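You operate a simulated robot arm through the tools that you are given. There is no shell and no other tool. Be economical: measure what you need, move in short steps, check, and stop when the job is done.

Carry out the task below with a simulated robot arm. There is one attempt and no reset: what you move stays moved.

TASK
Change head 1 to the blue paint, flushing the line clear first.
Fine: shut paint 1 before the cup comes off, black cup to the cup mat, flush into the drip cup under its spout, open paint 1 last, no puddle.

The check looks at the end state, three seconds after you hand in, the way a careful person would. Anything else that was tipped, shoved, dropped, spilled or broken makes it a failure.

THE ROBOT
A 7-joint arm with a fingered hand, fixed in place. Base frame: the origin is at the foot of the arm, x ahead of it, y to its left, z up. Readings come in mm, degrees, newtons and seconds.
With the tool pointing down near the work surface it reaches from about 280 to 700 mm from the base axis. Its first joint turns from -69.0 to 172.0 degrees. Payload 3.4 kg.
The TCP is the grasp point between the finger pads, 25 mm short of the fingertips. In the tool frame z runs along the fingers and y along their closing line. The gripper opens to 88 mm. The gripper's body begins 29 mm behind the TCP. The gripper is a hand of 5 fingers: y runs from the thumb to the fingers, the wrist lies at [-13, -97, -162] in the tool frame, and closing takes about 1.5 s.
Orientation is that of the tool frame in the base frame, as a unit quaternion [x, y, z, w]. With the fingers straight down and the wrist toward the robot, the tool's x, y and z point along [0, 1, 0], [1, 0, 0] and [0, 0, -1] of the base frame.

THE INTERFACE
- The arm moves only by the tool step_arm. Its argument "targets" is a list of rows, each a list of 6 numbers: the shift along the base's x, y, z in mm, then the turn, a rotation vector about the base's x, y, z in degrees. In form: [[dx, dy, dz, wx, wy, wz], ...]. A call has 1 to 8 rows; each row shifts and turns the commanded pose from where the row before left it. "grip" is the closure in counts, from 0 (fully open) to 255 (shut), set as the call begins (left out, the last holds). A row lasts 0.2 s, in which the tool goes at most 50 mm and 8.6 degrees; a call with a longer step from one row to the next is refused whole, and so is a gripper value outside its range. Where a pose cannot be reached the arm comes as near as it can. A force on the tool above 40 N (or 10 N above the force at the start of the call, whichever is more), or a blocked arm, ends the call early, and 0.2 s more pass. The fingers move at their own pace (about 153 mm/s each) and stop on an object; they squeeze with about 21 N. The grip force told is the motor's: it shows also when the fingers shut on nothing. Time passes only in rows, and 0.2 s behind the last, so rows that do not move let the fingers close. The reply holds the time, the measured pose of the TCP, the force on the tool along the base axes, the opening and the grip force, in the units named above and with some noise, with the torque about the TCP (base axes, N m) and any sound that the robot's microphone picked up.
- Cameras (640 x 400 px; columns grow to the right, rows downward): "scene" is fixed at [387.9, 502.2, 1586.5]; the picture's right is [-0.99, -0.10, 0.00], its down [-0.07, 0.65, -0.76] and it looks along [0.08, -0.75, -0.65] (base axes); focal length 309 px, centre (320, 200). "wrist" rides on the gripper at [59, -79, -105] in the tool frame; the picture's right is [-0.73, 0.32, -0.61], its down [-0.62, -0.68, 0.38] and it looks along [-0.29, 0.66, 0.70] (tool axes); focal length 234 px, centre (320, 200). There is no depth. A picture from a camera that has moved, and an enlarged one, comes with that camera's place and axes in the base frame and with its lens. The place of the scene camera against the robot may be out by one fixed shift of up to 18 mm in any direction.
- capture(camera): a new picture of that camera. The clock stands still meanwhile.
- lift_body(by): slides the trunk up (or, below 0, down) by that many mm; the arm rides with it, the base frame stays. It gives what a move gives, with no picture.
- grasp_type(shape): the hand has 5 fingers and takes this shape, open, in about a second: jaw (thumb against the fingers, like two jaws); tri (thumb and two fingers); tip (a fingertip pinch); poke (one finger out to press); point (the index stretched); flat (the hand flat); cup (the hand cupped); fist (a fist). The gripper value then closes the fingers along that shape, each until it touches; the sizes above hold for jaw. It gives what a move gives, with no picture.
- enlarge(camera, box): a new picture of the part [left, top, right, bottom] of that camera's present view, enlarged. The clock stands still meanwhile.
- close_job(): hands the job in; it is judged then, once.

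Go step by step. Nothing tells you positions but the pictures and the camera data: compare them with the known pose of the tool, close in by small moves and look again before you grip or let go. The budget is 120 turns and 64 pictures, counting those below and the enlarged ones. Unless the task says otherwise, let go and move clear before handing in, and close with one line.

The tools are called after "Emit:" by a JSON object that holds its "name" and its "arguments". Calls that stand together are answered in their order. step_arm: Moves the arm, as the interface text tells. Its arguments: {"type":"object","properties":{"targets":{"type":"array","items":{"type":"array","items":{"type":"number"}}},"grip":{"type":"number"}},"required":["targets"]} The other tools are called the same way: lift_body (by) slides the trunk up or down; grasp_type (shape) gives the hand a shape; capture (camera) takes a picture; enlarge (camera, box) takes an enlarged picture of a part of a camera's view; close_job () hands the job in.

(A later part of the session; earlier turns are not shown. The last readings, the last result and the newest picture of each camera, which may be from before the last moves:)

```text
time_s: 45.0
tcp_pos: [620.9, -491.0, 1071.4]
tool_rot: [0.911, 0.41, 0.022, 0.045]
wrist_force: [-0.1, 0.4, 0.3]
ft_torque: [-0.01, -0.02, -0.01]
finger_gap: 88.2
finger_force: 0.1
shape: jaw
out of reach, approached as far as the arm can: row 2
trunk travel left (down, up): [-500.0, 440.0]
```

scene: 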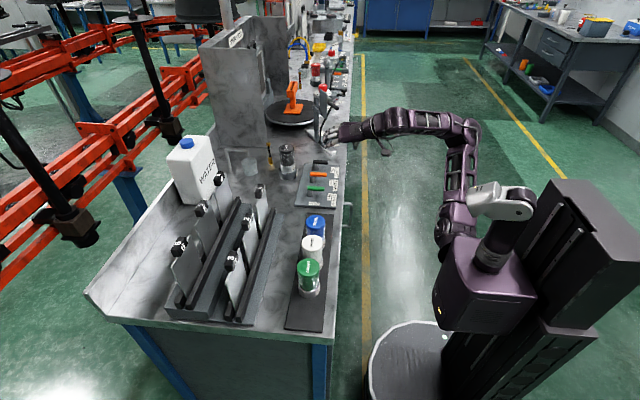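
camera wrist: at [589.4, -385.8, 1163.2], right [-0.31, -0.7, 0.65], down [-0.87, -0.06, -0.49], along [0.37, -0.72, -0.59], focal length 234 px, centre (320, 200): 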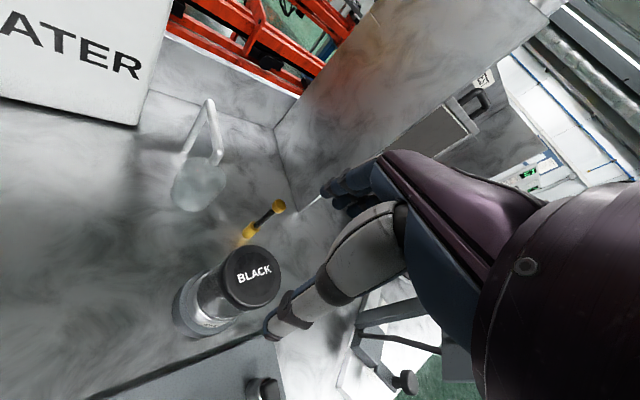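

Emit:
{"name": "step_arm", "arguments": {"targets": [[2, -2, 0, -1.3, -1.5, 0]]}}

Emit:
{"name": "lift_body", "arguments": {"by": -68}}

Emit:
{"name": "enlarge", "arguments": {"camera": "wrist", "box": [160, 110, 440, 390]}}

Emit:
{"name": "enlarge", "arguments": {"camera": "scene", "box": [250, 100, 340, 180]}}

```text
time_s: 45.4
tcp_pos: [625.5, -496.2, 1071.9]
tool_rot: [0.91, 0.409, 0.031, 0.061]
wrist_force: [-0.6, 0.6, 0.3]
ft_torque: [-0.01, -0.02, -0.01]
finger_gap: 87.9
finger_force: 0.0
shape: jaw
trunk travel left (down, up): [-500.0, 440.0]
```

```text
time_s: 46.5
tcp_pos: [625.0, -496.7, 1003.3]
tool_rot: [0.91, 0.408, 0.029, 0.062]
wrist_force: [-1.1, 0.2, -0.5]
ft_torque: [-0.04, 0.02, 0.0]
finger_gap: 87.8
finger_force: 0.2
shape: jaw
trunk travel left (down, up): [-432.0, 508.0]
```

```text
1.43 times, centred on (300, 250) of wrist
camera zoom: at [593.8, -391.7, 1097.6], right [-0.31, -0.7, 0.64], down [-0.88, -0.05, -0.47], along [0.37, -0.71, -0.6], focal length 334 px, centre (349, 129)
```

zoom: 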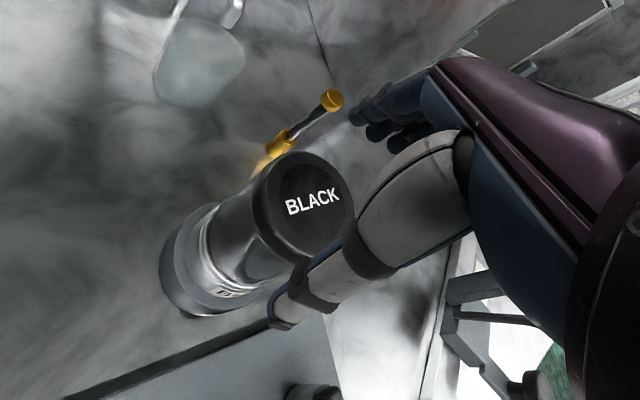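

```text
5.00 times, centred on (295, 140) of scene
camera zoom: at [387.9, 502.2, 1586.5], right [-0.99, -0.1, 0.0], down [-0.07, 0.65, -0.76], along [0.08, -0.75, -0.65], focal length 1546 px, centre (445, 500)
```

zoom: 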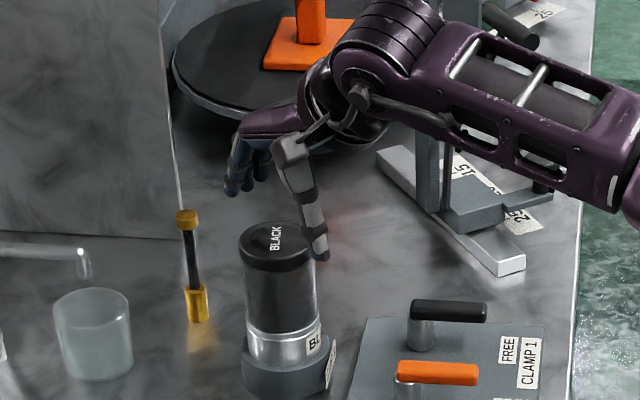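

Aligned over the lid within a few mm. Nudge and descend in two stages.

Emit:
{"name": "step_arm", "arguments": {"targets": [[1, 2, 0, 0, 0, 0]]}}

Emit:
{"name": "lift_body", "arguments": {"by": -30}}

Emit:
{"name": "enlarge", "arguments": {"camera": "scene", "box": [250, 100, 340, 180]}}

```text
time_s: 46.9
tcp_pos: [625.6, -493.4, 1004.3]
tool_rot: [0.91, 0.409, 0.029, 0.061]
wrist_force: [-0.9, 0.5, -0.1]
ft_torque: [-0.01, 0.0, 0.02]
finger_gap: 88.0
finger_force: 0.1
shape: jaw
trunk travel left (down, up): [-432.0, 508.0]
```

```text
time_s: 47.6
tcp_pos: [626.2, -494.9, 973.5]
tool_rot: [0.91, 0.409, 0.029, 0.062]
wrist_force: [-0.1, 0.8, -0.8]
ft_torque: [0.04, -0.04, 0.01]
finger_gap: 87.8
finger_force: 0.1
shape: jaw
trunk travel left (down, up): [-402.0, 538.0]
```

```text
5.00 times, centred on (295, 140) of scene
camera zoom: at [387.9, 502.2, 1586.5], right [-0.99, -0.1, 0.0], down [-0.07, 0.65, -0.76], along [0.08, -0.75, -0.65], focal length 1546 px, centre (445, 500)
```

zoom: 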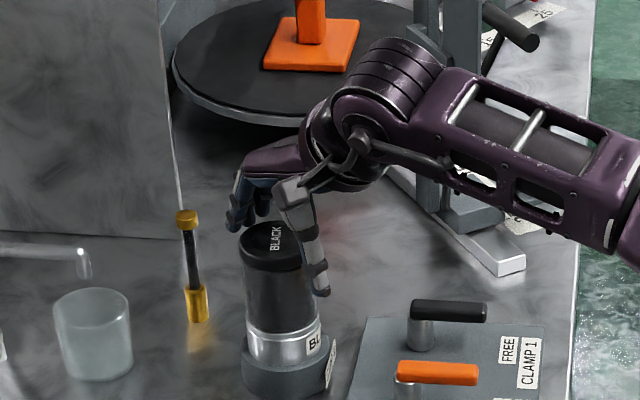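

Thumb and fingers straddle the cup. Down 20 more and close.

Emit:
{"name": "lift_body", "arguments": {"by": -20}}

Emit:
{"name": "step_arm", "arguments": {"targets": [[0, 0, 0, 0, 0, 0], [0, 0, 0, 0, 0, 0], [0, 0, 0, 0, 0, 0], [0, 0, 0, 0, 0, 0], [0, 0, 0, 0, 0, 0], [0, 0, 0, 0, 0, 0], [0, 0, 0, 0, 0, 0], [0, 0, 0, 0, 0, 0]], "grip": 255}}

Emit:
{"name": "enlarge", "arguments": {"camera": "scene", "box": [250, 100, 340, 180]}}

```text
time_s: 48.3
tcp_pos: [626.3, -493.8, 954.7]
tool_rot: [0.91, 0.409, 0.03, 0.061]
wrist_force: [0.8, -0.1, 2.7]
ft_torque: [-0.04, -0.04, 0.02]
finger_gap: 88.0
finger_force: 0.0
shape: jaw
trunk travel left (down, up): [-382.0, 558.0]
```

```text
time_s: 50.1
tcp_pos: [625.8, -493.2, 954.8]
tool_rot: [0.91, 0.409, 0.03, 0.061]
wrist_force: [0.8, -0.3, 4.6]
ft_torque: [0.13, 0.15, -0.01]
finger_gap: 56.4
finger_force: 21.6
shape: jaw
trunk travel left (down, up): [-382.0, 558.0]
```

```text
5.00 times, centred on (295, 140) of scene
camera zoom: at [387.9, 502.2, 1586.5], right [-0.99, -0.1, 0.0], down [-0.07, 0.65, -0.76], along [0.08, -0.75, -0.65], focal length 1546 px, centre (445, 500)
```

zoom: 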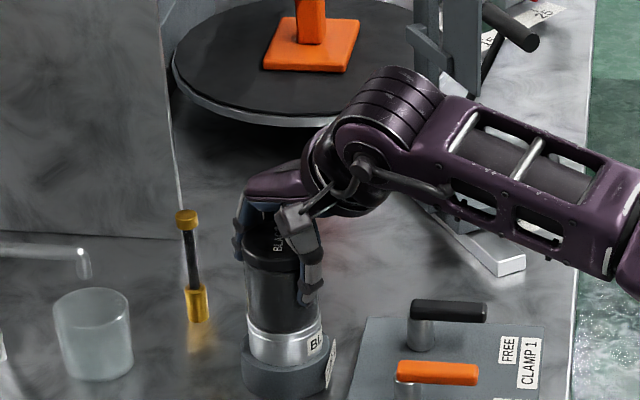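

Gripped (56 mm). Lift slowly with the trunk.

Emit:
{"name": "lift_body", "arguments": {"by": 20}}

Emit:
{"name": "lift_body", "arguments": {"by": 60}}

Emit:
{"name": "enlarge", "arguments": {"camera": "scene", "box": [240, 90, 360, 190]}}

```text
time_s: 50.8
tcp_pos: [626.8, -494.2, 972.6]
tool_rot: [0.91, 0.409, 0.029, 0.061]
wrist_force: [1.1, -0.1, -3.5]
ft_torque: [0.0, 0.0, -0.01]
finger_gap: 56.1
finger_force: 20.8
shape: jaw
trunk travel left (down, up): [-402.0, 538.0]
```

```text
time_s: 51.8
tcp_pos: [627.4, -494.4, 1033.7]
tool_rot: [0.91, 0.41, 0.03, 0.06]
wrist_force: [0.0, 0.7, -3.1]
ft_torque: [0.02, 0.0, -0.01]
finger_gap: 56.2
finger_force: 21.1
shape: jaw
trunk travel left (down, up): [-462.0, 478.0]
```

```text
4.00 times, centred on (300, 140) of scene
camera zoom: at [387.9, 502.2, 1586.5], right [-0.99, -0.1, 0.0], down [-0.07, 0.65, -0.76], along [0.08, -0.75, -0.65], focal length 1237 px, centre (400, 440)
```

zoom: 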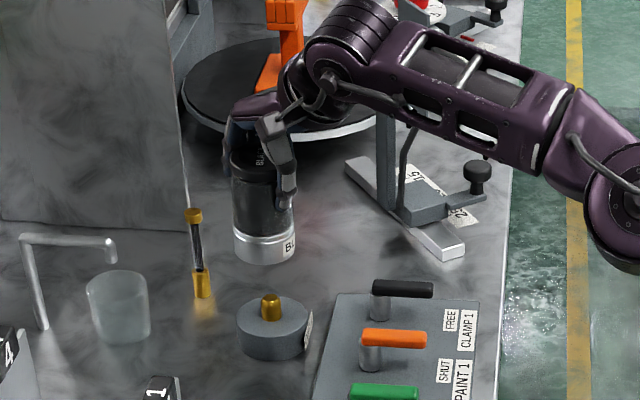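

Black cup is free; the seat shows a brass spigot. I'll carry it to the free spot on the mat at about (467,-225).

Emit:
{"name": "step_arm", "arguments": {"targets": [[-12, 20, 0, 0, 0, 0], [-20, 34, 0, 0, 0, 0], [-24, 40, 0, 0, 0, 0], [-24, 40, 0, 0, 0, 0], [-24, 40, 0, 0, 0, 0], [-24, 40, 0, 0, 0, 0], [-20, 34, 0, 0, 0, 0], [-12, 20, 0, 0, 0, 0]]}}

Emit:
{"name": "capture", "arguments": {"camera": "wrist"}}

Emit:
{"name": "enlarge", "arguments": {"camera": "scene", "box": [250, 130, 370, 290]}}

```text
time_s: 53.6
tcp_pos: [464.8, -226.3, 1034.5]
tool_rot: [0.91, 0.409, 0.03, 0.061]
wrist_force: [-0.6, -0.2, -3.6]
ft_torque: [-0.01, 0.03, 0.02]
finger_gap: 55.6
finger_force: 21.3
shape: jaw
trunk travel left (down, up): [-462.0, 478.0]
```

```text
23 pictures are left
camera wrist: at [434.3, -120.9, 1128.0], right [-0.31, -0.7, 0.64], down [-0.88, -0.05, -0.47], along [0.37, -0.71, -0.6], focal length 234 px, centre (320, 200)
```

wrist: 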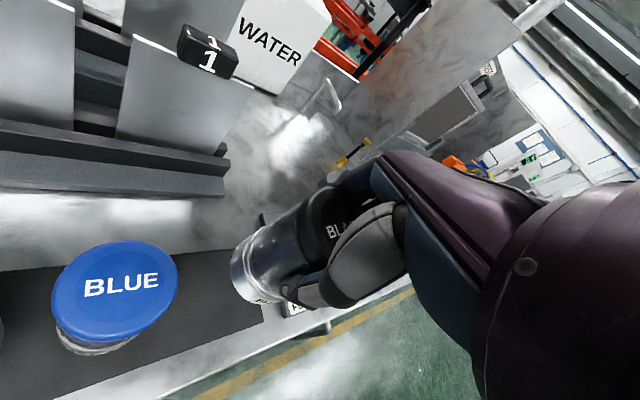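

```text
2.50 times, centred on (310, 210) of scene
camera zoom: at [387.9, 502.2, 1586.5], right [-0.99, -0.1, 0.0], down [-0.07, 0.65, -0.76], along [0.08, -0.75, -0.65], focal length 773 px, centre (345, 175)
```

zoom: 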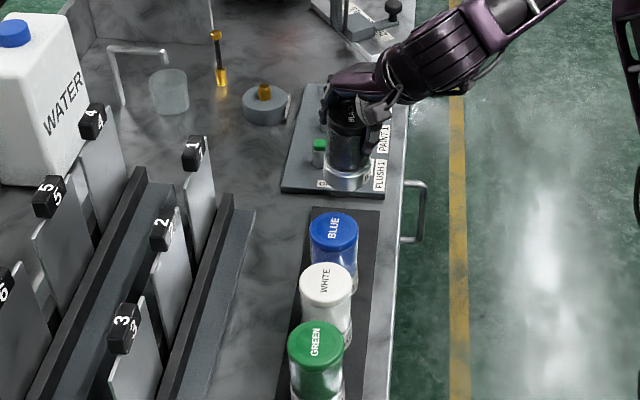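

Position is right; adjust a few mm and lower toward the mat.

Emit:
{"name": "step_arm", "arguments": {"targets": [[5, 4, 0, 0, 0, 0]]}}

Emit:
{"name": "lift_body", "arguments": {"by": -85}}

Emit:
{"name": "enlarge", "arguments": {"camera": "scene", "box": [270, 150, 370, 240]}}

```text
time_s: 54.0
tcp_pos: [471.9, -221.8, 1034.3]
tool_rot: [0.91, 0.409, 0.03, 0.061]
wrist_force: [-0.1, -0.3, -2.9]
ft_torque: [0.05, 0.0, -0.01]
finger_gap: 56.1
finger_force: 21.0
shape: jaw
trunk travel left (down, up): [-462.0, 478.0]
```

```text
time_s: 55.2
tcp_pos: [471.1, -221.5, 949.1]
tool_rot: [0.91, 0.409, 0.03, 0.061]
wrist_force: [-0.3, -0.7, -2.6]
ft_torque: [0.0, 0.05, 0.0]
finger_gap: 56.0
finger_force: 21.3
shape: jaw
trunk travel left (down, up): [-377.0, 563.0]
```

```text
4.44 times, centred on (320, 195) of scene
camera zoom: at [387.9, 502.2, 1586.5], right [-0.99, -0.1, 0.0], down [-0.07, 0.65, -0.76], along [0.08, -0.75, -0.65], focal length 1375 px, centre (320, 222)
```

zoom: 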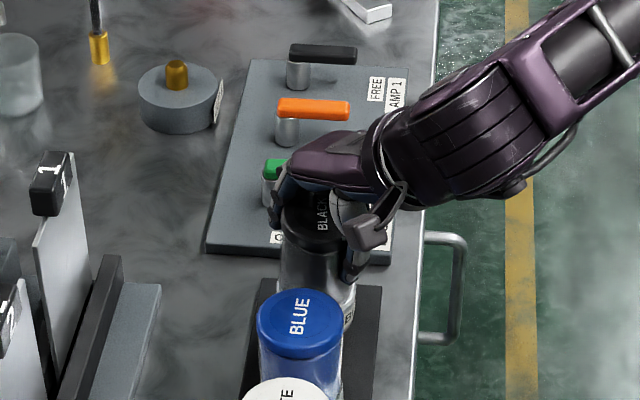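

Emit:
{"name": "lift_body", "arguments": {"by": -7}}

Emit:
{"name": "lift_body", "arguments": {"by": -3}}

```text
time_s: 55.8
tcp_pos: [470.2, -221.8, 942.6]
tool_rot: [0.91, 0.41, 0.03, 0.061]
wrist_force: [-0.6, 0.2, -3.1]
ft_torque: [0.02, 0.0, 0.01]
finger_gap: 56.1
finger_force: 21.0
shape: jaw
trunk travel left (down, up): [-370.0, 570.0]
```

```text
time_s: 56.3
tcp_pos: [470.1, -221.7, 939.9]
tool_rot: [0.91, 0.41, 0.03, 0.062]
wrist_force: [0.8, 0.1, -2.9]
ft_torque: [0.05, 0.01, 0.02]
finger_gap: 55.7
finger_force: 21.2
shape: jaw
trunk travel left (down, up): [-367.0, 573.0]
```

Emit:
{"name": "lift_body", "arguments": {"by": -3}}

Emit:
{"name": "lift_body", "arguments": {"by": -2}}

Emit:
{"name": "lift_body", "arguments": {"by": -2}}

```text
time_s: 56.8
tcp_pos: [470.8, -221.4, 935.8]
tool_rot: [0.91, 0.409, 0.029, 0.061]
wrist_force: [-0.1, -0.4, -3.3]
ft_torque: [0.05, 0.01, 0.0]
finger_gap: 56.1
finger_force: 21.0
shape: jaw
trunk travel left (down, up): [-364.0, 576.0]
```

```text
time_s: 57.3
tcp_pos: [471.0, -221.0, 935.5]
tool_rot: [0.91, 0.409, 0.029, 0.061]
wrist_force: [0.8, 0.0, 1.2]
ft_torque: [0.0, -0.01, 0.01]
finger_gap: 56.1
finger_force: 20.9
shape: jaw
trunk travel left (down, up): [-362.0, 578.0]
```

```text
time_s: 57.8
tcp_pos: [469.6, -220.1, 933.7]
tool_rot: [0.91, 0.409, 0.032, 0.063]
wrist_force: [3.7, 0.3, 10.2]
ft_torque: [-0.02, 0.01, -0.01]
finger_gap: 55.7
finger_force: 21.3
shape: jaw
trunk travel left (down, up): [-360.0, 580.0]
```

Contact felt at TCP z≈935. Ease back, release, and rise.

Emit:
{"name": "lift_body", "arguments": {"by": 2}}

Emit:
{"name": "step_arm", "arguments": {"targets": [[0, 0, 0, 0, 0, 0], [0, 0, 0, 0, 0, 0], [0, 0, 0, 0, 0, 0], [0, 0, 0, 0, 0, 0], [0, 0, 0, 0, 0, 0]], "grip": 0}}

Emit:
{"name": "lift_body", "arguments": {"by": 100}}

Emit:
{"name": "capture", "arguments": {"camera": "wrist"}}

```text
time_s: 58.4
tcp_pos: [471.5, -221.5, 935.1]
tool_rot: [0.91, 0.409, 0.029, 0.061]
wrist_force: [1.5, 0.3, 4.6]
ft_torque: [0.01, 0.03, 0.0]
finger_gap: 55.5
finger_force: 20.6
shape: jaw
trunk travel left (down, up): [-362.0, 578.0]
```

```text
time_s: 59.6
tcp_pos: [471.4, -222.3, 933.9]
tool_rot: [0.91, 0.409, 0.03, 0.061]
wrist_force: [0.8, -0.8, 0.9]
ft_torque: [-0.01, 0.0, 0.01]
finger_gap: 87.5
finger_force: 0.0
shape: jaw
trunk travel left (down, up): [-362.0, 578.0]
```

```text
time_s: 60.9
tcp_pos: [472.1, -221.0, 1035.1]
tool_rot: [0.91, 0.409, 0.029, 0.061]
wrist_force: [0.5, 0.2, -0.5]
ft_torque: [0.01, 0.0, 0.02]
finger_gap: 87.5
finger_force: 0.1
shape: jaw
trunk travel left (down, up): [-462.0, 478.0]
```

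```text
20 pictures are left
camera wrist: at [439.5, -117.6, 1128.1], right [-0.31, -0.7, 0.64], down [-0.88, -0.05, -0.47], along [0.37, -0.71, -0.6], focal length 234 px, centre (320, 200)
```

wrist: 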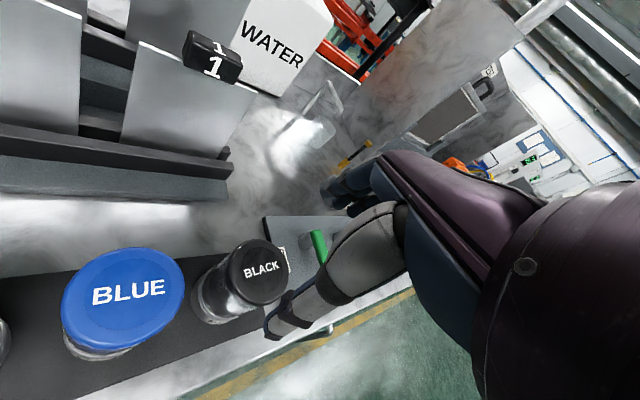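

Black cup stands on the mat. Let me check the spout and drip cup alignment before flushing.

Emit:
{"name": "enlarge", "arguments": {"camera": "scene", "box": [220, 130, 300, 190]}}

Emit:
{"name": "enlarge", "arguments": {"camera": "wrist", "box": [230, 60, 390, 180]}}

```text
6.67 times, centred on (260, 160) of scene
camera zoom: at [387.9, 502.2, 1586.5], right [-0.99, -0.1, 0.0], down [-0.07, 0.65, -0.76], along [0.08, -0.75, -0.65], focal length 2062 px, centre (720, 467)
```

zoom: 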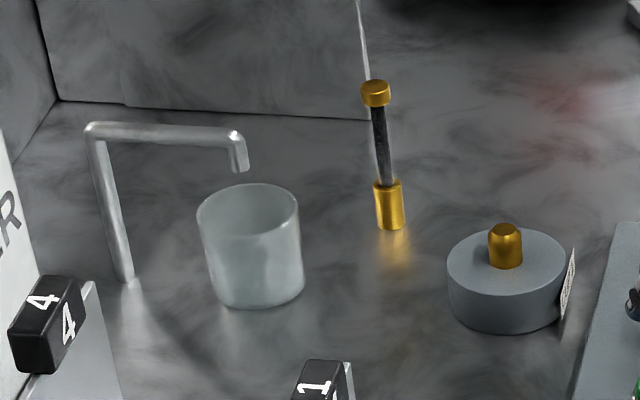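

```text
3.33 times, centred on (310, 120) of wrist
camera zoom: at [439.5, -117.6, 1128.1], right [-0.31, -0.7, 0.64], down [-0.88, -0.05, -0.47], along [0.37, -0.71, -0.6], focal length 781 px, centre (353, 467)
```

zoom: 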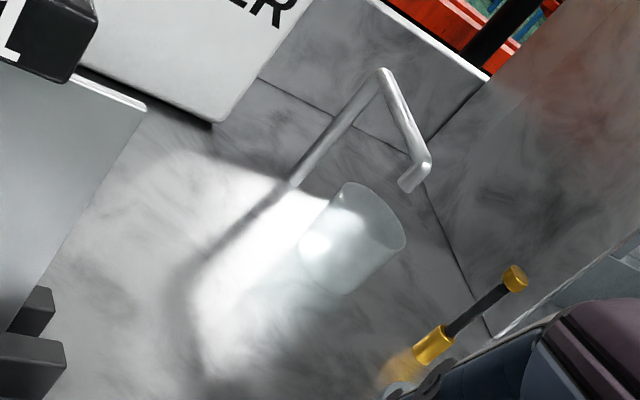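

The spout's drop point falls inside the drip cup. Now poke shape again, and go to the -y side of the green flush handle.

Emit:
{"name": "grasp_type", "arguments": {"shape": "poke"}}

Emit:
{"name": "step_arm", "arguments": {"targets": [[0, -30, 0, 2.3, 2.9, 0], [4, -36, 0, 2.3, 2.9, 0], [4, -40, -10, 0, 0, 0], [4, -40, -15, 0, 0, 0], [4, -35, -20, 0, 0, 0]]}}

Emit:
{"name": "enlarge", "arguments": {"camera": "wrist", "box": [120, 100, 440, 360]}}

```text
time_s: 61.8
tcp_pos: [471.1, -221.8, 1034.1]
tool_rot: [0.91, 0.409, 0.029, 0.061]
wrist_force: [0.0, 0.7, -0.3]
ft_torque: [-0.06, -0.01, 0.02]
finger_gap: 0.0
finger_force: 0.0
shape: poke
trunk travel left (down, up): [-462.0, 478.0]
```

```text
time_s: 63.0
tcp_pos: [486.6, -403.6, 989.0]
tool_rot: [0.913, 0.409, 0.0, 0.003]
wrist_force: [0.2, -0.4, -0.3]
ft_torque: [0.02, -0.01, -0.02]
finger_gap: 0.1
finger_force: 0.2
shape: poke
trunk travel left (down, up): [-462.0, 478.0]
```

```text
1.54 times, centred on (280, 230) of wrist
camera zoom: at [464.8, -306.9, 1093.6], right [-0.24, -0.75, 0.61], down [-0.92, -0.02, -0.39], along [0.3, -0.66, -0.69], focal length 360 px, centre (382, 154)
```

zoom: 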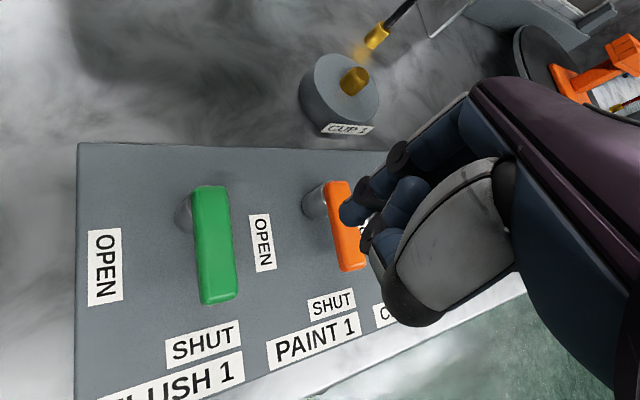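

Green handle spans x 472–529 at y≈-368. Lower the finger between green and orange, then check.

Emit:
{"name": "step_arm", "arguments": {"targets": [[2, 6, -40, 0, 0, 0], [0, 0, -40, 0, 0, 0], [0, 0, -16, 0, 0, 0]]}}

Emit:
{"name": "enlarge", "arguments": {"camera": "scene", "box": [270, 130, 360, 210]}}

```text
time_s: 63.8
tcp_pos: [488.6, -397.3, 892.6]
tool_rot: [0.912, 0.41, 0.0, 0.004]
wrist_force: [0.2, 0.4, 0.5]
ft_torque: [0.0, 0.01, -0.04]
finger_gap: 0.0
finger_force: 0.1
shape: poke
trunk travel left (down, up): [-462.0, 478.0]
```

```text
5.00 times, centred on (315, 170) of scene
camera zoom: at [387.9, 502.2, 1586.5], right [-0.99, -0.1, 0.0], down [-0.07, 0.65, -0.76], along [0.08, -0.75, -0.65], focal length 1546 px, centre (345, 350)
```

zoom: 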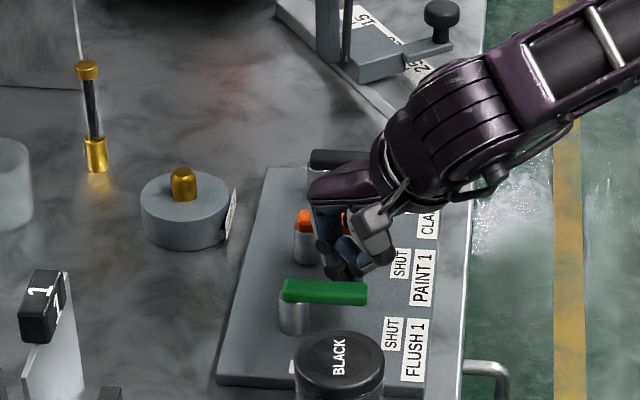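

No contact yet; finger is just behind the green handle. Push it in +y.

Emit:
{"name": "step_arm", "arguments": {"targets": [[-2, 9, 0, 0, 0, 0], [-1, 10, 0, 0, 0, 0], [1, 10, 0, 0, 0, 0], [4, 9, 0, 0, 0, 0]]}}

Emit:
{"name": "enlarge", "arguments": {"camera": "scene", "box": [270, 130, 360, 210]}}

```text
time_s: 64.8
tcp_pos: [491.6, -358.4, 893.8]
tool_rot: [0.912, 0.41, 0.0, 0.004]
wrist_force: [-0.3, 0.4, 0.3]
ft_torque: [0.02, -0.01, 0.0]
finger_gap: 0.0
finger_force: 0.1
shape: poke
trunk travel left (down, up): [-462.0, 478.0]
```

```text
5.00 times, centred on (315, 170) of scene
camera zoom: at [387.9, 502.2, 1586.5], right [-0.99, -0.1, 0.0], down [-0.07, 0.65, -0.76], along [0.08, -0.75, -0.65], focal length 1546 px, centre (345, 350)
```

zoom: 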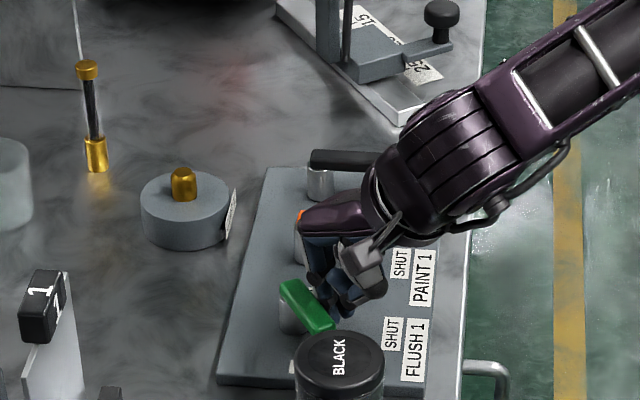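

Emit:
{"name": "step_arm", "arguments": {"targets": [[6, 8, 0, 0, 0, 0], [7, 6, 0, 0, 0, 0], [7, 4, 0, 0, 0, 0], [5, 1, 0, 0, 0, 0]]}}

Emit:
{"name": "enlarge", "arguments": {"camera": "scene", "box": [230, 130, 350, 210]}}

```text
time_s: 65.8
tcp_pos: [511.5, -340.1, 896.8]
tool_rot: [0.913, 0.409, 0.002, 0.005]
wrist_force: [-27.5, -7.1, 11.1]
ft_torque: [-0.09, 0.05, -0.1]
finger_gap: 0.0
finger_force: 0.1
shape: poke
trunk travel left (down, up): [-462.0, 478.0]
```

```text
5.00 times, centred on (290, 170) of scene
camera zoom: at [387.9, 502.2, 1586.5], right [-0.99, -0.1, 0.0], down [-0.07, 0.65, -0.76], along [0.08, -0.75, -0.65], focal length 1546 px, centre (470, 350)
```

zoom: 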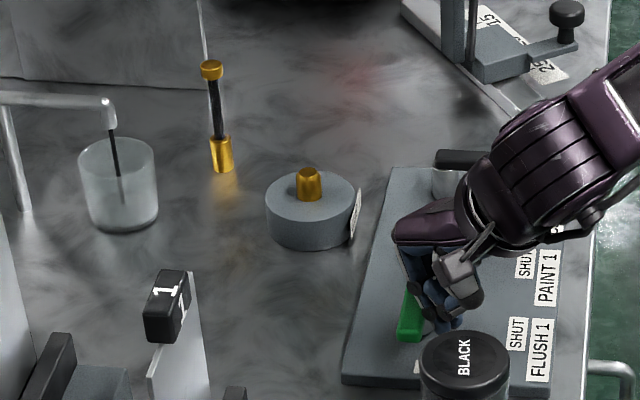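

The flush is open and black paint runs into the drip cup. I'll move the finger to the other side of the handle, ready to shut, and watch the stream.

Emit:
{"name": "step_arm", "arguments": {"targets": [[-10, 0, 0, 0, 0, 0], [0, 0, 35, 0, 0, 0], [20, -2, 15, 0, 0, 0], [20, -1, 0, 0, 0, 0]]}}

Emit:
{"name": "enlarge", "arguments": {"camera": "scene", "box": [230, 130, 350, 210]}}

```text
time_s: 66.8
tcp_pos: [546.9, -343.9, 944.0]
tool_rot: [0.912, 0.41, 0.0, 0.003]
wrist_force: [0.4, 0.3, 0.1]
ft_torque: [-0.03, 0.01, 0.04]
finger_gap: 0.0
finger_force: 0.1
shape: poke
trunk travel left (down, up): [-462.0, 478.0]
```

```text
5.00 times, centred on (290, 170) of scene
camera zoom: at [387.9, 502.2, 1586.5], right [-0.99, -0.1, 0.0], down [-0.07, 0.65, -0.76], along [0.08, -0.75, -0.65], focal length 1546 px, centre (470, 350)
```

zoom: 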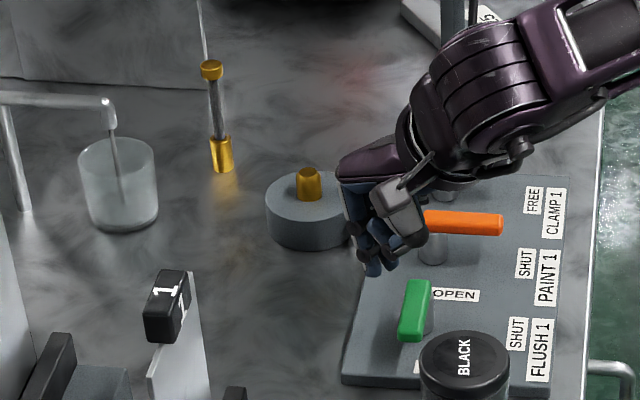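

The stream and the sight tube are turning from black to grey. Lower the finger into shutting position and check again.

Emit:
{"name": "step_arm", "arguments": {"targets": [[-2, 0, -26, 0, 0, 0], [0, 0, -25, 0, 0, 0], [0, 0, 0, 0, 0, 0]]}}

Emit:
{"name": "enlarge", "arguments": {"camera": "scene", "box": [230, 130, 350, 210]}}

```text
time_s: 67.6
tcp_pos: [544.3, -341.8, 893.6]
tool_rot: [0.912, 0.41, 0.001, 0.004]
wrist_force: [1.0, -0.5, 6.4]
ft_torque: [0.11, 0.06, 0.0]
finger_gap: 0.2
finger_force: 0.1
shape: poke
trunk travel left (down, up): [-462.0, 478.0]
```

```text
5.00 times, centred on (290, 170) of scene
camera zoom: at [387.9, 502.2, 1586.5], right [-0.99, -0.1, 0.0], down [-0.07, 0.65, -0.76], along [0.08, -0.75, -0.65], focal length 1546 px, centre (470, 350)
```

zoom: 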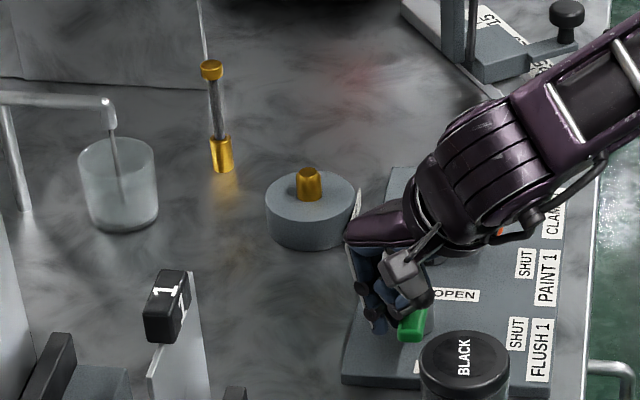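

Clearing further. Wait about 3 s and look.

Emit:
{"name": "step_arm", "arguments": {"targets": [[0, 0, 1, 0, 0, 0], [0, 0, 0, 0, 0, 0], [0, 0, 0, 0, 0, 0], [0, 0, 0, 0, 0, 0], [0, 0, 0, 0, 0, 0], [0, 0, 0, 0, 0, 0], [0, 0, 0, 0, 0, 0], [0, 0, 0, 0, 0, 0]]}}

Emit:
{"name": "step_arm", "arguments": {"targets": [[0, 0, 0, 0, 0, 0], [0, 0, 0, 0, 0, 0], [0, 0, 0, 0, 0, 0], [0, 0, 0, 0, 0, 0], [0, 0, 0, 0, 0, 0]]}}

Emit:
{"name": "enlarge", "arguments": {"camera": "scene", "box": [230, 130, 290, 180]}}

```text
time_s: 69.4
tcp_pos: [543.0, -341.5, 893.6]
tool_rot: [0.912, 0.41, -0.001, 0.004]
wrist_force: [0.8, -0.3, 3.3]
ft_torque: [0.06, 0.05, 0.01]
finger_gap: 0.2
finger_force: 0.0
shape: poke
trunk travel left (down, up): [-462.0, 478.0]
```

```text
time_s: 70.6
tcp_pos: [542.6, -342.5, 893.5]
tool_rot: [0.912, 0.411, 0.0, 0.004]
wrist_force: [-0.3, -1.0, 4.5]
ft_torque: [0.03, 0.04, 0.02]
finger_gap: 0.1
finger_force: 0.1
shape: poke
trunk travel left (down, up): [-462.0, 478.0]
```

```text
8.00 times, centred on (260, 155) of scene
camera zoom: at [387.9, 502.2, 1586.5], right [-0.99, -0.1, 0.0], down [-0.07, 0.65, -0.76], along [0.08, -0.75, -0.65], focal length 2474 px, centre (800, 560)
```

zoom: 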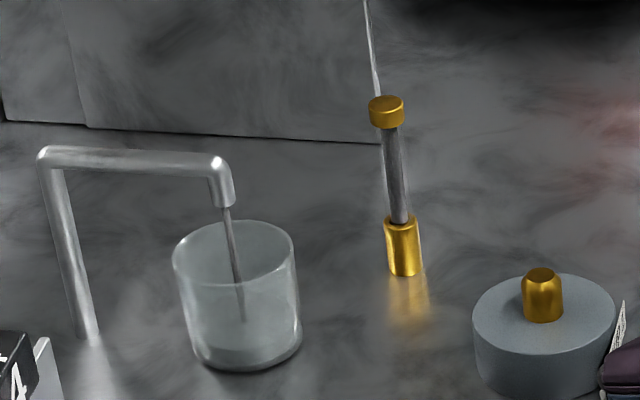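

Level in the cup is low, stream pale grey. Another ~3 s for certainty, then compare.

Emit:
{"name": "step_arm", "arguments": {"targets": [[0, 0, 0, 0, 0, 0], [0, 0, 0, 0, 0, 0], [0, 0, 0, 0, 0, 0], [0, 0, 0, 0, 0, 0], [0, 0, 0, 0, 0, 0], [0, 0, 0, 0, 0, 0], [0, 0, 0, 0, 0, 0], [0, 0, 0, 0, 0, 0]]}}

Emit:
{"name": "step_arm", "arguments": {"targets": [[0, 0, 0, 0, 0, 0], [0, 0, 0, 0, 0, 0], [0, 0, 0, 0, 0, 0], [0, 0, 0, 0, 0, 0]]}}

Emit:
{"name": "enlarge", "arguments": {"camera": "scene", "box": [230, 130, 290, 180]}}

```text
time_s: 72.4
tcp_pos: [543.5, -342.5, 892.2]
tool_rot: [0.912, 0.409, 0.0, 0.004]
wrist_force: [0.2, 0.1, 3.1]
ft_torque: [0.04, 0.08, 0.0]
finger_gap: 0.0
finger_force: 0.0
shape: poke
trunk travel left (down, up): [-462.0, 478.0]
```

```text
time_s: 73.4
tcp_pos: [543.7, -341.3, 892.8]
tool_rot: [0.912, 0.41, 0.0, 0.004]
wrist_force: [0.7, -0.8, 2.9]
ft_torque: [0.04, 0.07, 0.03]
finger_gap: 0.0
finger_force: 0.0
shape: poke
trunk travel left (down, up): [-462.0, 478.0]
```

```text
8.00 times, centred on (260, 155) of scene
camera zoom: at [387.9, 502.2, 1586.5], right [-0.99, -0.1, 0.0], down [-0.07, 0.65, -0.76], along [0.08, -0.75, -0.65], focal length 2474 px, centre (800, 560)
```

zoom: 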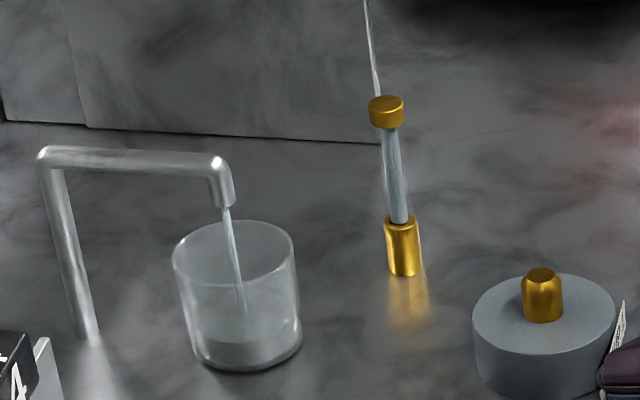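

Now it runs clear (light water in the sight tube). Shut the flush.

Emit:
{"name": "step_arm", "arguments": {"targets": [[-8, 0, 0, 0, 0, 0], [-8, 0, 1, 0, 0, 0], [-8, -1, 1, 0, 0, 0], [-9, -3, 0, 0, 0, 0], [-8, -5, 0, 0, 0, 0], [-7, -7, 0, 0, 0, 0]]}}

Emit:
{"name": "step_arm", "arguments": {"targets": [[-2, -5, 0, 0, 0, 0]]}}

```text
time_s: 74.8
tcp_pos: [494.9, -355.1, 901.5]
tool_rot: [0.912, 0.41, 0.004, 0.009]
wrist_force: [6.2, 14.6, 28.0]
ft_torque: [0.04, 0.1, 0.05]
finger_gap: 0.1
finger_force: 0.1
shape: poke
trunk travel left (down, up): [-462.0, 478.0]
```

```text
time_s: 75.2
tcp_pos: [494.4, -354.7, 901.8]
tool_rot: [0.911, 0.413, 0.003, 0.008]
wrist_force: [8.0, 24.3, 35.6]
ft_torque: [0.12, 0.33, -0.1]
finger_gap: 0.3
finger_force: 0.1
shape: poke
trunk travel left (down, up): [-462.0, 478.0]
```

At the stop. Back off, rise and check both handle and spout.

Emit:
{"name": "step_arm", "arguments": {"targets": [[0, 12, 5, 0, 0, 0], [0, 6, 25, 0, 0, 0], [-10, 0, 40, 0, 0, 0], [-10, 20, 40, 0, 0, 0]]}}

Emit:
{"name": "enlarge", "arguments": {"camera": "scene", "box": [230, 130, 350, 210]}}

```text
time_s: 76.2
tcp_pos: [471.1, -326.1, 1007.2]
tool_rot: [0.913, 0.409, -0.001, 0.004]
wrist_force: [-0.2, 0.4, -0.4]
ft_torque: [0.0, 0.01, -0.02]
finger_gap: 0.1
finger_force: 0.1
shape: poke
trunk travel left (down, up): [-462.0, 478.0]
```

```text
5.00 times, centred on (290, 170) of scene
camera zoom: at [387.9, 502.2, 1586.5], right [-0.99, -0.1, 0.0], down [-0.07, 0.65, -0.76], along [0.08, -0.75, -0.65], focal length 1546 px, centre (470, 350)
```

zoom: 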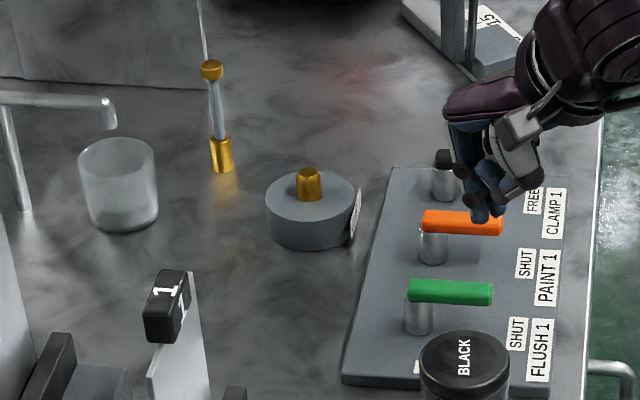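

Flush is shut and the spout has stopped, no puddle. Now jaw shape and go above the blue cup at about (471,-136) with the same slight tilt.

Emit:
{"name": "step_arm", "arguments": {"targets": [[0, 30, 15, -2.3, -2.9, 0], [0, 40, 15, -2.3, -2.9, 0], [0, 40, 0, 0, 0, 0], [0, 40, 0, 0, 0, 0], [0, 40, 0, 0, 0, 0]]}}

Emit:
{"name": "grasp_type", "arguments": {"shape": "jaw"}}

Emit:
{"name": "lift_body", "arguments": {"by": -45}}

Emit:
{"name": "capture", "arguments": {"camera": "wrist"}}

```text
time_s: 77.4
tcp_pos: [466.5, -193.9, 1021.1]
tool_rot: [0.909, 0.41, 0.031, 0.06]
wrist_force: [-0.1, 0.8, 0.3]
ft_torque: [-0.01, 0.0, 0.04]
finger_gap: 0.0
finger_force: 0.1
shape: poke
out of reach, approached as far as the arm can: row 4, 5
trunk travel left (down, up): [-462.0, 478.0]
```

```text
time_s: 78.3
tcp_pos: [465.8, -194.2, 1022.3]
tool_rot: [0.91, 0.41, 0.031, 0.06]
wrist_force: [0.0, 1.0, 0.4]
ft_torque: [0.0, -0.02, -0.02]
finger_gap: 87.7
finger_force: 0.0
shape: jaw
trunk travel left (down, up): [-462.0, 478.0]
```

```text
time_s: 79.2
tcp_pos: [464.7, -194.5, 977.1]
tool_rot: [0.91, 0.41, 0.031, 0.059]
wrist_force: [0.2, 0.3, 0.1]
ft_torque: [0.0, -0.04, 0.0]
finger_gap: 88.0
finger_force: 0.0
shape: jaw
trunk travel left (down, up): [-417.0, 523.0]
```

```text
8 pictures are left
camera wrist: at [433.6, -90.1, 1071.2], right [-0.3, -0.71, 0.64], down [-0.88, -0.05, -0.48], along [0.37, -0.71, -0.6], focal length 234 px, centre (320, 200)
```

wrist: 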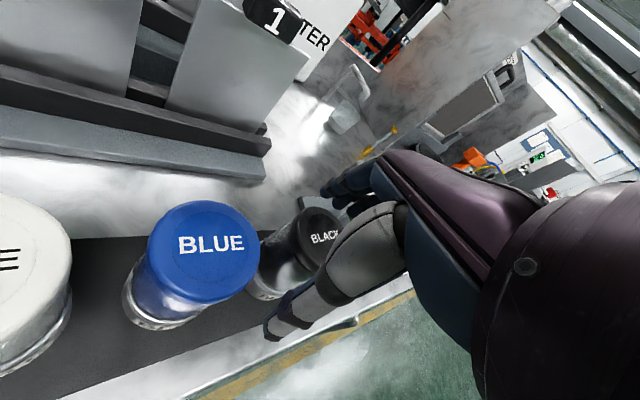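

The arm stopped short at y=-194 (wrist limit); nothing was touched. Raise, yaw the hand, and continue to the blue cup.

Emit:
{"name": "lift_body", "arguments": {"by": 70}}

Emit:
{"name": "step_arm", "arguments": {"targets": [[0, 0, 0, 0, 0, 8], [0, 0, 0, 0, 0, 8], [0, 0, 0, 0, 0, 8], [2, 20, -5, 0, 0, 0], [2, 20, -5, 0, 0, 0], [2, 17, 0, 0, 0, 0]]}}

```text
time_s: 80.2
tcp_pos: [465.0, -193.9, 1046.9]
tool_rot: [0.909, 0.41, 0.031, 0.06]
wrist_force: [-0.1, 0.0, -0.1]
ft_torque: [-0.02, -0.06, 0.0]
finger_gap: 87.9
finger_force: 0.0
shape: jaw
trunk travel left (down, up): [-487.0, 453.0]
```

```text
time_s: 81.6
tcp_pos: [473.2, -136.9, 1037.2]
tool_rot: [0.805, 0.59, 0.043, 0.052]
wrist_force: [-0.2, -0.1, -0.9]
ft_torque: [0.0, 0.02, -0.04]
finger_gap: 87.8
finger_force: 0.1
shape: jaw
trunk travel left (down, up): [-487.0, 453.0]
```

Emit:
{"name": "lift_body", "arguments": {"by": -45}}

Emit:
{"name": "enlarge", "arguments": {"camera": "wrist", "box": [160, 110, 440, 390]}}

Emit:
{"name": "enlarge", "arguments": {"camera": "scene", "box": [260, 170, 380, 270]}}

```text
time_s: 82.5
tcp_pos: [472.8, -136.1, 991.8]
tool_rot: [0.805, 0.59, 0.043, 0.052]
wrist_force: [0.1, 0.2, 1.0]
ft_torque: [0.0, -0.02, -0.03]
finger_gap: 87.8
finger_force: 0.0
shape: jaw
trunk travel left (down, up): [-442.0, 498.0]
```

```text
1.43 times, centred on (300, 250) of wrist
camera zoom: at [400.6, -53.6, 1086.3], right [0.01, -0.77, 0.64], down [-0.78, -0.41, -0.48], along [0.63, -0.5, -0.6], focal length 334 px, centre (349, 129)
```

zoom: 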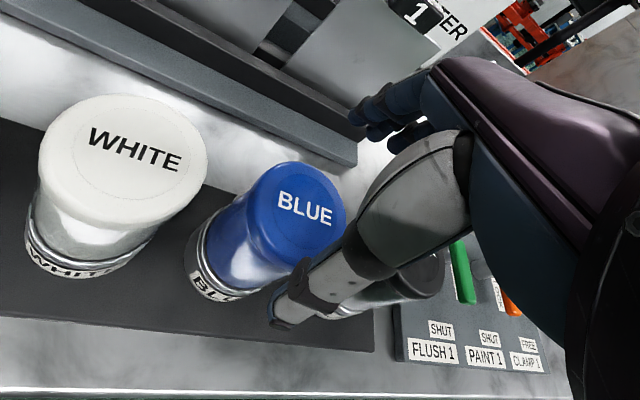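

```text
4.00 times, centred on (320, 220) of scene
camera zoom: at [387.9, 502.2, 1586.5], right [-0.99, -0.1, 0.0], down [-0.07, 0.65, -0.76], along [0.08, -0.75, -0.65], focal length 1237 px, centre (320, 120)
```

zoom: 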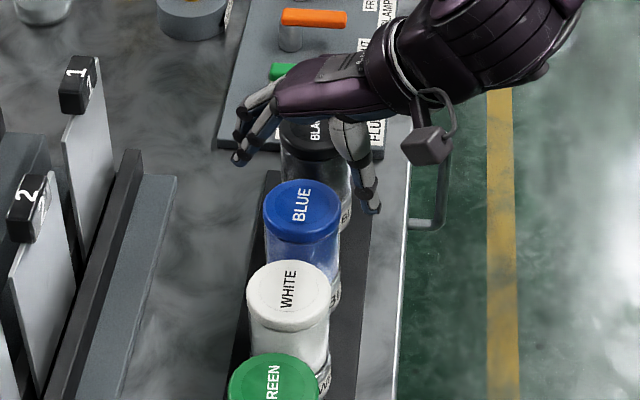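

Aligned as for the black cup. Shift 3 mm out and descend to the same grip height (z≈935.5).

Emit:
{"name": "step_arm", "arguments": {"targets": [[3, 0, 0, 0, 0, 0]]}}

Emit:
{"name": "lift_body", "arguments": {"by": -30}}

Emit:
{"name": "lift_body", "arguments": {"by": -25}}

Emit:
{"name": "step_arm", "arguments": {"targets": [[0, 0, 0, 0, 0, 0], [0, 0, 0, 0, 0, 0], [0, 0, 0, 0, 0, 0], [0, 0, 0, 0, 0, 0], [0, 0, 0, 0, 0, 0], [0, 0, 0, 0, 0, 0], [0, 0, 0, 0, 0, 0], [0, 0, 0, 0, 0, 0]], "grip": 255}}

```text
time_s: 82.9
tcp_pos: [475.1, -136.1, 992.3]
tool_rot: [0.805, 0.59, 0.042, 0.052]
wrist_force: [0.8, 0.1, -0.5]
ft_torque: [0.02, 0.0, 0.04]
finger_gap: 87.8
finger_force: 0.1
shape: jaw
trunk travel left (down, up): [-442.0, 498.0]
```

```text
time_s: 83.7
tcp_pos: [476.5, -135.6, 962.1]
tool_rot: [0.805, 0.59, 0.042, 0.052]
wrist_force: [-0.4, 1.6, 0.4]
ft_torque: [-0.02, 0.0, 0.0]
finger_gap: 88.0
finger_force: 0.0
shape: jaw
trunk travel left (down, up): [-412.0, 528.0]
```

```text
time_s: 84.4
tcp_pos: [475.9, -134.8, 937.5]
tool_rot: [0.804, 0.591, 0.042, 0.053]
wrist_force: [-0.2, 0.3, 0.4]
ft_torque: [-0.02, -0.02, 0.0]
finger_gap: 87.9
finger_force: 0.0
shape: jaw
trunk travel left (down, up): [-387.0, 553.0]
```

```text
time_s: 86.2
tcp_pos: [475.8, -135.4, 938.7]
tool_rot: [0.804, 0.591, 0.042, 0.052]
wrist_force: [-0.4, 0.0, -0.1]
ft_torque: [0.05, 0.11, -0.01]
finger_gap: 50.2
finger_force: 21.0
shape: jaw
trunk travel left (down, up): [-387.0, 553.0]
```

Gripped, but the gap is 50 rather than 56 mm, so I'll check centring before lifting.

Emit:
{"name": "enlarge", "arguments": {"camera": "wrist", "box": [160, 110, 440, 390]}}

```text
1.43 times, centred on (300, 250) of wrist
camera zoom: at [403.6, -53.6, 1031.3], right [0.01, -0.77, 0.64], down [-0.78, -0.41, -0.48], along [0.62, -0.5, -0.6], focal length 334 px, centre (349, 129)
```

zoom: 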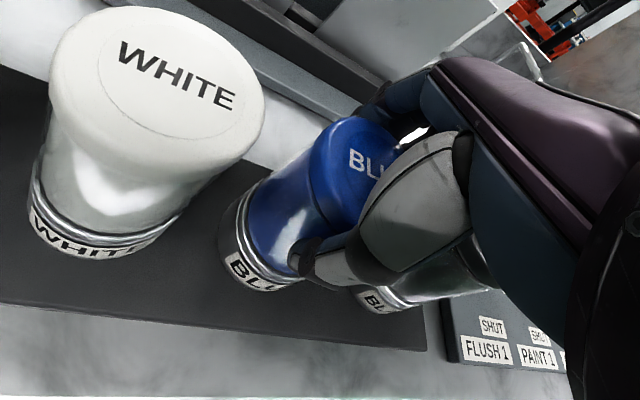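

The cup looks ~5–6 mm toward +y of the grip centre. I'll open, shift, and regrip.

Emit:
{"name": "step_arm", "arguments": {"targets": [[0, 0, 0, 0, 0, 0], [0, 0, 0, 0, 0, 0], [0, 0, 0, 0, 0, 0], [0, 0, 0, 0, 0, 0], [-1, 5, 0, 0, 0, 0], [0, 0, 0, 0, 0, 0]], "grip": 0}}

Emit:
{"name": "lift_body", "arguments": {"by": -2}}

Emit:
{"name": "step_arm", "arguments": {"targets": [[0, 0, 0, 0, 0, 0], [0, 0, 0, 0, 0, 0], [0, 0, 0, 0, 0, 0], [0, 0, 0, 0, 0, 0], [0, 0, 0, 0, 0, 0], [0, 0, 0, 0, 0, 0], [0, 0, 0, 0, 0, 0], [0, 0, 0, 0, 0, 0]], "grip": 255}}

```text
time_s: 87.6
tcp_pos: [474.3, -131.1, 937.9]
tool_rot: [0.805, 0.59, 0.042, 0.052]
wrist_force: [0.5, 0.1, 0.8]
ft_torque: [-0.05, -0.01, 0.01]
finger_gap: 87.6
finger_force: 0.0
shape: jaw
trunk travel left (down, up): [-387.0, 553.0]
```

```text
time_s: 88.1
tcp_pos: [474.6, -130.8, 936.4]
tool_rot: [0.804, 0.591, 0.043, 0.052]
wrist_force: [0.1, 0.1, 0.6]
ft_torque: [-0.03, -0.01, 0.0]
finger_gap: 87.7
finger_force: 0.0
shape: jaw
trunk travel left (down, up): [-385.0, 555.0]
```

```text
time_s: 89.9
tcp_pos: [475.1, -130.1, 936.1]
tool_rot: [0.805, 0.59, 0.042, 0.052]
wrist_force: [-1.2, 1.4, 0.2]
ft_torque: [0.07, 0.12, -0.02]
finger_gap: 48.5
finger_force: 21.2
shape: jaw
trunk travel left (down, up): [-385.0, 555.0]
```

The gap got smaller, so the centre lies the other way. Open, shift to y≈-142 and try.

Emit:
{"name": "step_arm", "arguments": {"targets": [[0, 0, 0, 0, 0, 0], [0, 0, 0, 0, 0, 0], [0, 0, 0, 0, 0, 0], [0, 0, 0, 0, 0, 0], [0, -6, 0, 0, 0, 0], [0, -6, 0, 0, 0, 0]], "grip": 0}}

Emit:
{"name": "step_arm", "arguments": {"targets": [[0, 0, 0, 0, 0, 0], [0, 0, 0, 0, 0, 0], [0, 0, 0, 0, 0, 0], [0, 0, 0, 0, 0, 0], [0, 0, 0, 0, 0, 0], [0, 0, 0, 0, 0, 0], [0, 0, 0, 0, 0, 0], [0, 0, 0, 0, 0, 0]], "grip": 255}}

```text
time_s: 91.3
tcp_pos: [474.4, -142.9, 937.0]
tool_rot: [0.805, 0.59, 0.042, 0.052]
wrist_force: [0.6, -0.5, 0.6]
ft_torque: [0.0, -0.03, -0.02]
finger_gap: 87.7
finger_force: 0.1
shape: jaw
trunk travel left (down, up): [-385.0, 555.0]
```

```text
time_s: 93.1
tcp_pos: [474.7, -142.9, 936.4]
tool_rot: [0.805, 0.59, 0.043, 0.053]
wrist_force: [-0.8, -0.2, 0.1]
ft_torque: [0.03, 0.12, -0.01]
finger_gap: 49.3
finger_force: 20.6
shape: jaw
trunk travel left (down, up): [-385.0, 555.0]
```

The three readings fit a 50.5 mm round centred at y≈-137.3. Regrip there.

Emit:
{"name": "step_arm", "arguments": {"targets": [[0, 0, 0, 0, 0, 0], [0, 0, 0, 0, 0, 0], [0, 0, 0, 0, 0, 0], [0, 0, 0, 0, 0, 0], [0, 5.5, 0, 0, 0, 0], [0, 0, 0, 0, 0, 0]], "grip": 0}}

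Emit:
{"name": "step_arm", "arguments": {"targets": [[0, 0, 0, 0, 0, 0], [0, 0, 0, 0, 0, 0], [0, 0, 0, 0, 0, 0], [0, 0, 0, 0, 0, 0], [0, 0, 0, 0, 0, 0], [0, 0, 0, 0, 0, 0], [0, 0, 0, 0, 0, 0], [0, 0, 0, 0, 0, 0]], "grip": 255}}

Emit:
{"name": "lift_body", "arguments": {"by": 20}}

Emit:
{"name": "lift_body", "arguments": {"by": 90}}

```text
time_s: 94.5
tcp_pos: [473.6, -138.4, 937.0]
tool_rot: [0.804, 0.591, 0.043, 0.051]
wrist_force: [-0.8, -0.3, -0.1]
ft_torque: [-0.01, 0.01, 0.0]
finger_gap: 87.5
finger_force: 0.0
shape: jaw
trunk travel left (down, up): [-385.0, 555.0]
```

```text
time_s: 96.3
tcp_pos: [475.4, -136.4, 936.6]
tool_rot: [0.805, 0.59, 0.044, 0.052]
wrist_force: [-1.4, 1.1, -0.3]
ft_torque: [0.07, 0.14, 0.01]
finger_gap: 50.4
finger_force: 21.6
shape: jaw
trunk travel left (down, up): [-385.0, 555.0]
```

```text
time_s: 97.0
tcp_pos: [476.2, -137.7, 955.2]
tool_rot: [0.804, 0.591, 0.042, 0.052]
wrist_force: [-0.6, -0.1, -2.1]
ft_torque: [0.03, 0.01, 0.01]
finger_gap: 50.2
finger_force: 21.4
shape: jaw
trunk travel left (down, up): [-405.0, 535.0]
```

```text
time_s: 98.2
tcp_pos: [474.1, -137.8, 1046.7]
tool_rot: [0.804, 0.59, 0.042, 0.053]
wrist_force: [-0.5, 0.5, -3.1]
ft_torque: [0.05, -0.03, -0.01]
finger_gap: 50.2
finger_force: 20.6
shape: jaw
trunk travel left (down, up): [-495.0, 445.0]
```

Blue is held firmly. Carry it high past the black cup to the seat, turning the hand back to the earlier yaw on the way.

Emit:
{"name": "step_arm", "arguments": {"targets": [[5, -25, 15, 0, 0, -3], [10, -38, 10, 0, 0, -3], [20, -42, 0, 0, 0, -3], [20, -42, 0, 0, 0, -3], [20, -42, 0, 0, 0, -3], [20, -42, 0, 0, 0, -3], [20, -42, 0, 0, 0, -3], [20, -42, 0, 0, 0, -3]]}}

```text
time_s: 100.0
tcp_pos: [611.3, -451.6, 1069.5]
tool_rot: [0.909, 0.412, 0.03, 0.059]
wrist_force: [0.9, -0.7, -3.8]
ft_torque: [0.03, 0.02, 0.02]
finger_gap: 50.0
finger_force: 21.1
shape: jaw
trunk travel left (down, up): [-495.0, 445.0]
```

Emit:
{"name": "step_arm", "arguments": {"targets": [[8, -21, 0, 0, 0, 0], [7, -21, 0, 0, 0, 0], [0, 0, 0, 0, 0, 0]]}}

Emit:
{"name": "lift_body", "arguments": {"by": -75}}

Emit:
{"name": "enlarge", "arguments": {"camera": "scene", "box": [250, 110, 340, 180]}}

```text
time_s: 100.8
tcp_pos: [624.5, -494.0, 1069.8]
tool_rot: [0.909, 0.411, 0.032, 0.059]
wrist_force: [0.1, 0.0, -2.7]
ft_torque: [0.02, 0.02, 0.0]
finger_gap: 50.0
finger_force: 21.1
shape: jaw
trunk travel left (down, up): [-495.0, 445.0]
```

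```text
time_s: 101.9
tcp_pos: [625.4, -492.4, 995.3]
tool_rot: [0.909, 0.411, 0.03, 0.06]
wrist_force: [-0.5, 0.6, -2.3]
ft_torque: [-0.02, 0.03, 0.0]
finger_gap: 50.0
finger_force: 21.1
shape: jaw
trunk travel left (down, up): [-420.0, 520.0]
```

```text
5.71 times, centred on (295, 145) of scene
camera zoom: at [387.9, 502.2, 1586.5], right [-0.99, -0.1, 0.0], down [-0.07, 0.65, -0.76], along [0.08, -0.75, -0.65], focal length 1767 px, centre (463, 514)
```

zoom: 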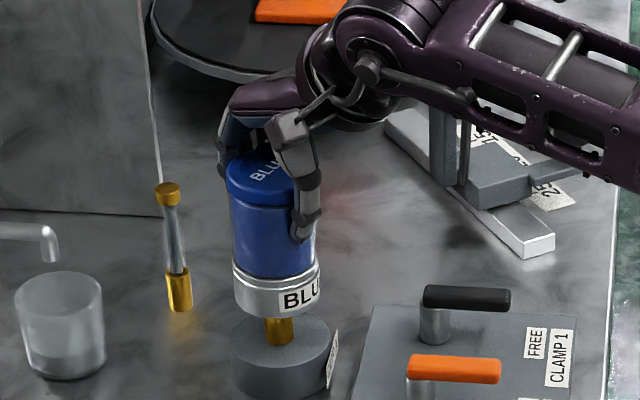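

Cup is over the seat; expected full seating at TCP z≈956. Lower in small steps watching force.

Emit:
{"name": "lift_body", "arguments": {"by": -10}}

Emit:
{"name": "lift_body", "arguments": {"by": -5}}

Emit:
{"name": "lift_body", "arguments": {"by": -5}}

```text
time_s: 102.5
tcp_pos: [624.0, -493.8, 985.4]
tool_rot: [0.91, 0.41, 0.032, 0.06]
wrist_force: [0.1, 0.0, -2.5]
ft_torque: [0.01, -0.02, 0.01]
finger_gap: 50.4
finger_force: 21.2
shape: jaw
trunk travel left (down, up): [-410.0, 530.0]
```

```text
time_s: 103.0
tcp_pos: [624.5, -493.2, 979.4]
tool_rot: [0.91, 0.41, 0.031, 0.06]
wrist_force: [-0.4, 0.4, -2.8]
ft_torque: [0.04, 0.03, 0.0]
finger_gap: 50.1
finger_force: 21.0
shape: jaw
trunk travel left (down, up): [-405.0, 535.0]
```

```text
time_s: 103.6
tcp_pos: [625.8, -492.5, 975.0]
tool_rot: [0.91, 0.41, 0.031, 0.059]
wrist_force: [0.7, -0.1, -1.7]
ft_torque: [0.02, 0.02, -0.03]
finger_gap: 50.0
finger_force: 21.0
shape: jaw
trunk travel left (down, up): [-400.0, 540.0]
```

Emit:
{"name": "lift_body", "arguments": {"by": -5}}

Emit:
{"name": "lift_body", "arguments": {"by": -5}}

Emit:
{"name": "lift_body", "arguments": {"by": -5}}

```text
time_s: 104.1
tcp_pos: [624.8, -492.7, 971.5]
tool_rot: [0.909, 0.41, 0.031, 0.061]
wrist_force: [-0.3, 0.1, -3.5]
ft_torque: [0.0, -0.01, -0.02]
finger_gap: 50.3
finger_force: 21.1
shape: jaw
trunk travel left (down, up): [-395.0, 545.0]
```

```text
time_s: 104.7
tcp_pos: [625.1, -492.6, 964.5]
tool_rot: [0.91, 0.41, 0.03, 0.06]
wrist_force: [-0.3, -0.4, -3.6]
ft_torque: [0.03, 0.01, -0.03]
finger_gap: 50.2
finger_force: 21.1
shape: jaw
trunk travel left (down, up): [-390.0, 550.0]
```

```text
time_s: 105.2
tcp_pos: [625.9, -493.6, 959.2]
tool_rot: [0.91, 0.41, 0.031, 0.06]
wrist_force: [0.7, 0.1, -3.0]
ft_torque: [0.05, 0.01, 0.0]
finger_gap: 50.0
finger_force: 20.9
shape: jaw
trunk travel left (down, up): [-385.0, 555.0]
```

Sliding in freely over the spigot; a few more mm.

Emit:
{"name": "lift_body", "arguments": {"by": -2}}

Emit:
{"name": "lift_body", "arguments": {"by": -2}}

Emit:
{"name": "lift_body", "arguments": {"by": -2}}

```text
time_s: 105.7
tcp_pos: [624.3, -493.0, 958.2]
tool_rot: [0.91, 0.41, 0.032, 0.06]
wrist_force: [0.9, 0.0, 0.4]
ft_torque: [0.01, -0.02, 0.0]
finger_gap: 50.1
finger_force: 21.3
shape: jaw
trunk travel left (down, up): [-383.0, 557.0]
```

```text
time_s: 106.2
tcp_pos: [624.1, -492.2, 958.5]
tool_rot: [0.909, 0.41, 0.032, 0.061]
wrist_force: [2.2, -2.2, 6.2]
ft_torque: [-0.03, -0.06, 0.0]
finger_gap: 50.0
finger_force: 20.7
shape: jaw
trunk travel left (down, up): [-381.0, 559.0]
```

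```text
time_s: 106.8
tcp_pos: [624.6, -493.1, 957.0]
tool_rot: [0.909, 0.41, 0.032, 0.062]
wrist_force: [4.7, -3.9, 14.9]
ft_torque: [-0.11, -0.06, 0.03]
finger_gap: 49.9
finger_force: 20.6
shape: jaw
trunk travel left (down, up): [-379.0, 561.0]
```

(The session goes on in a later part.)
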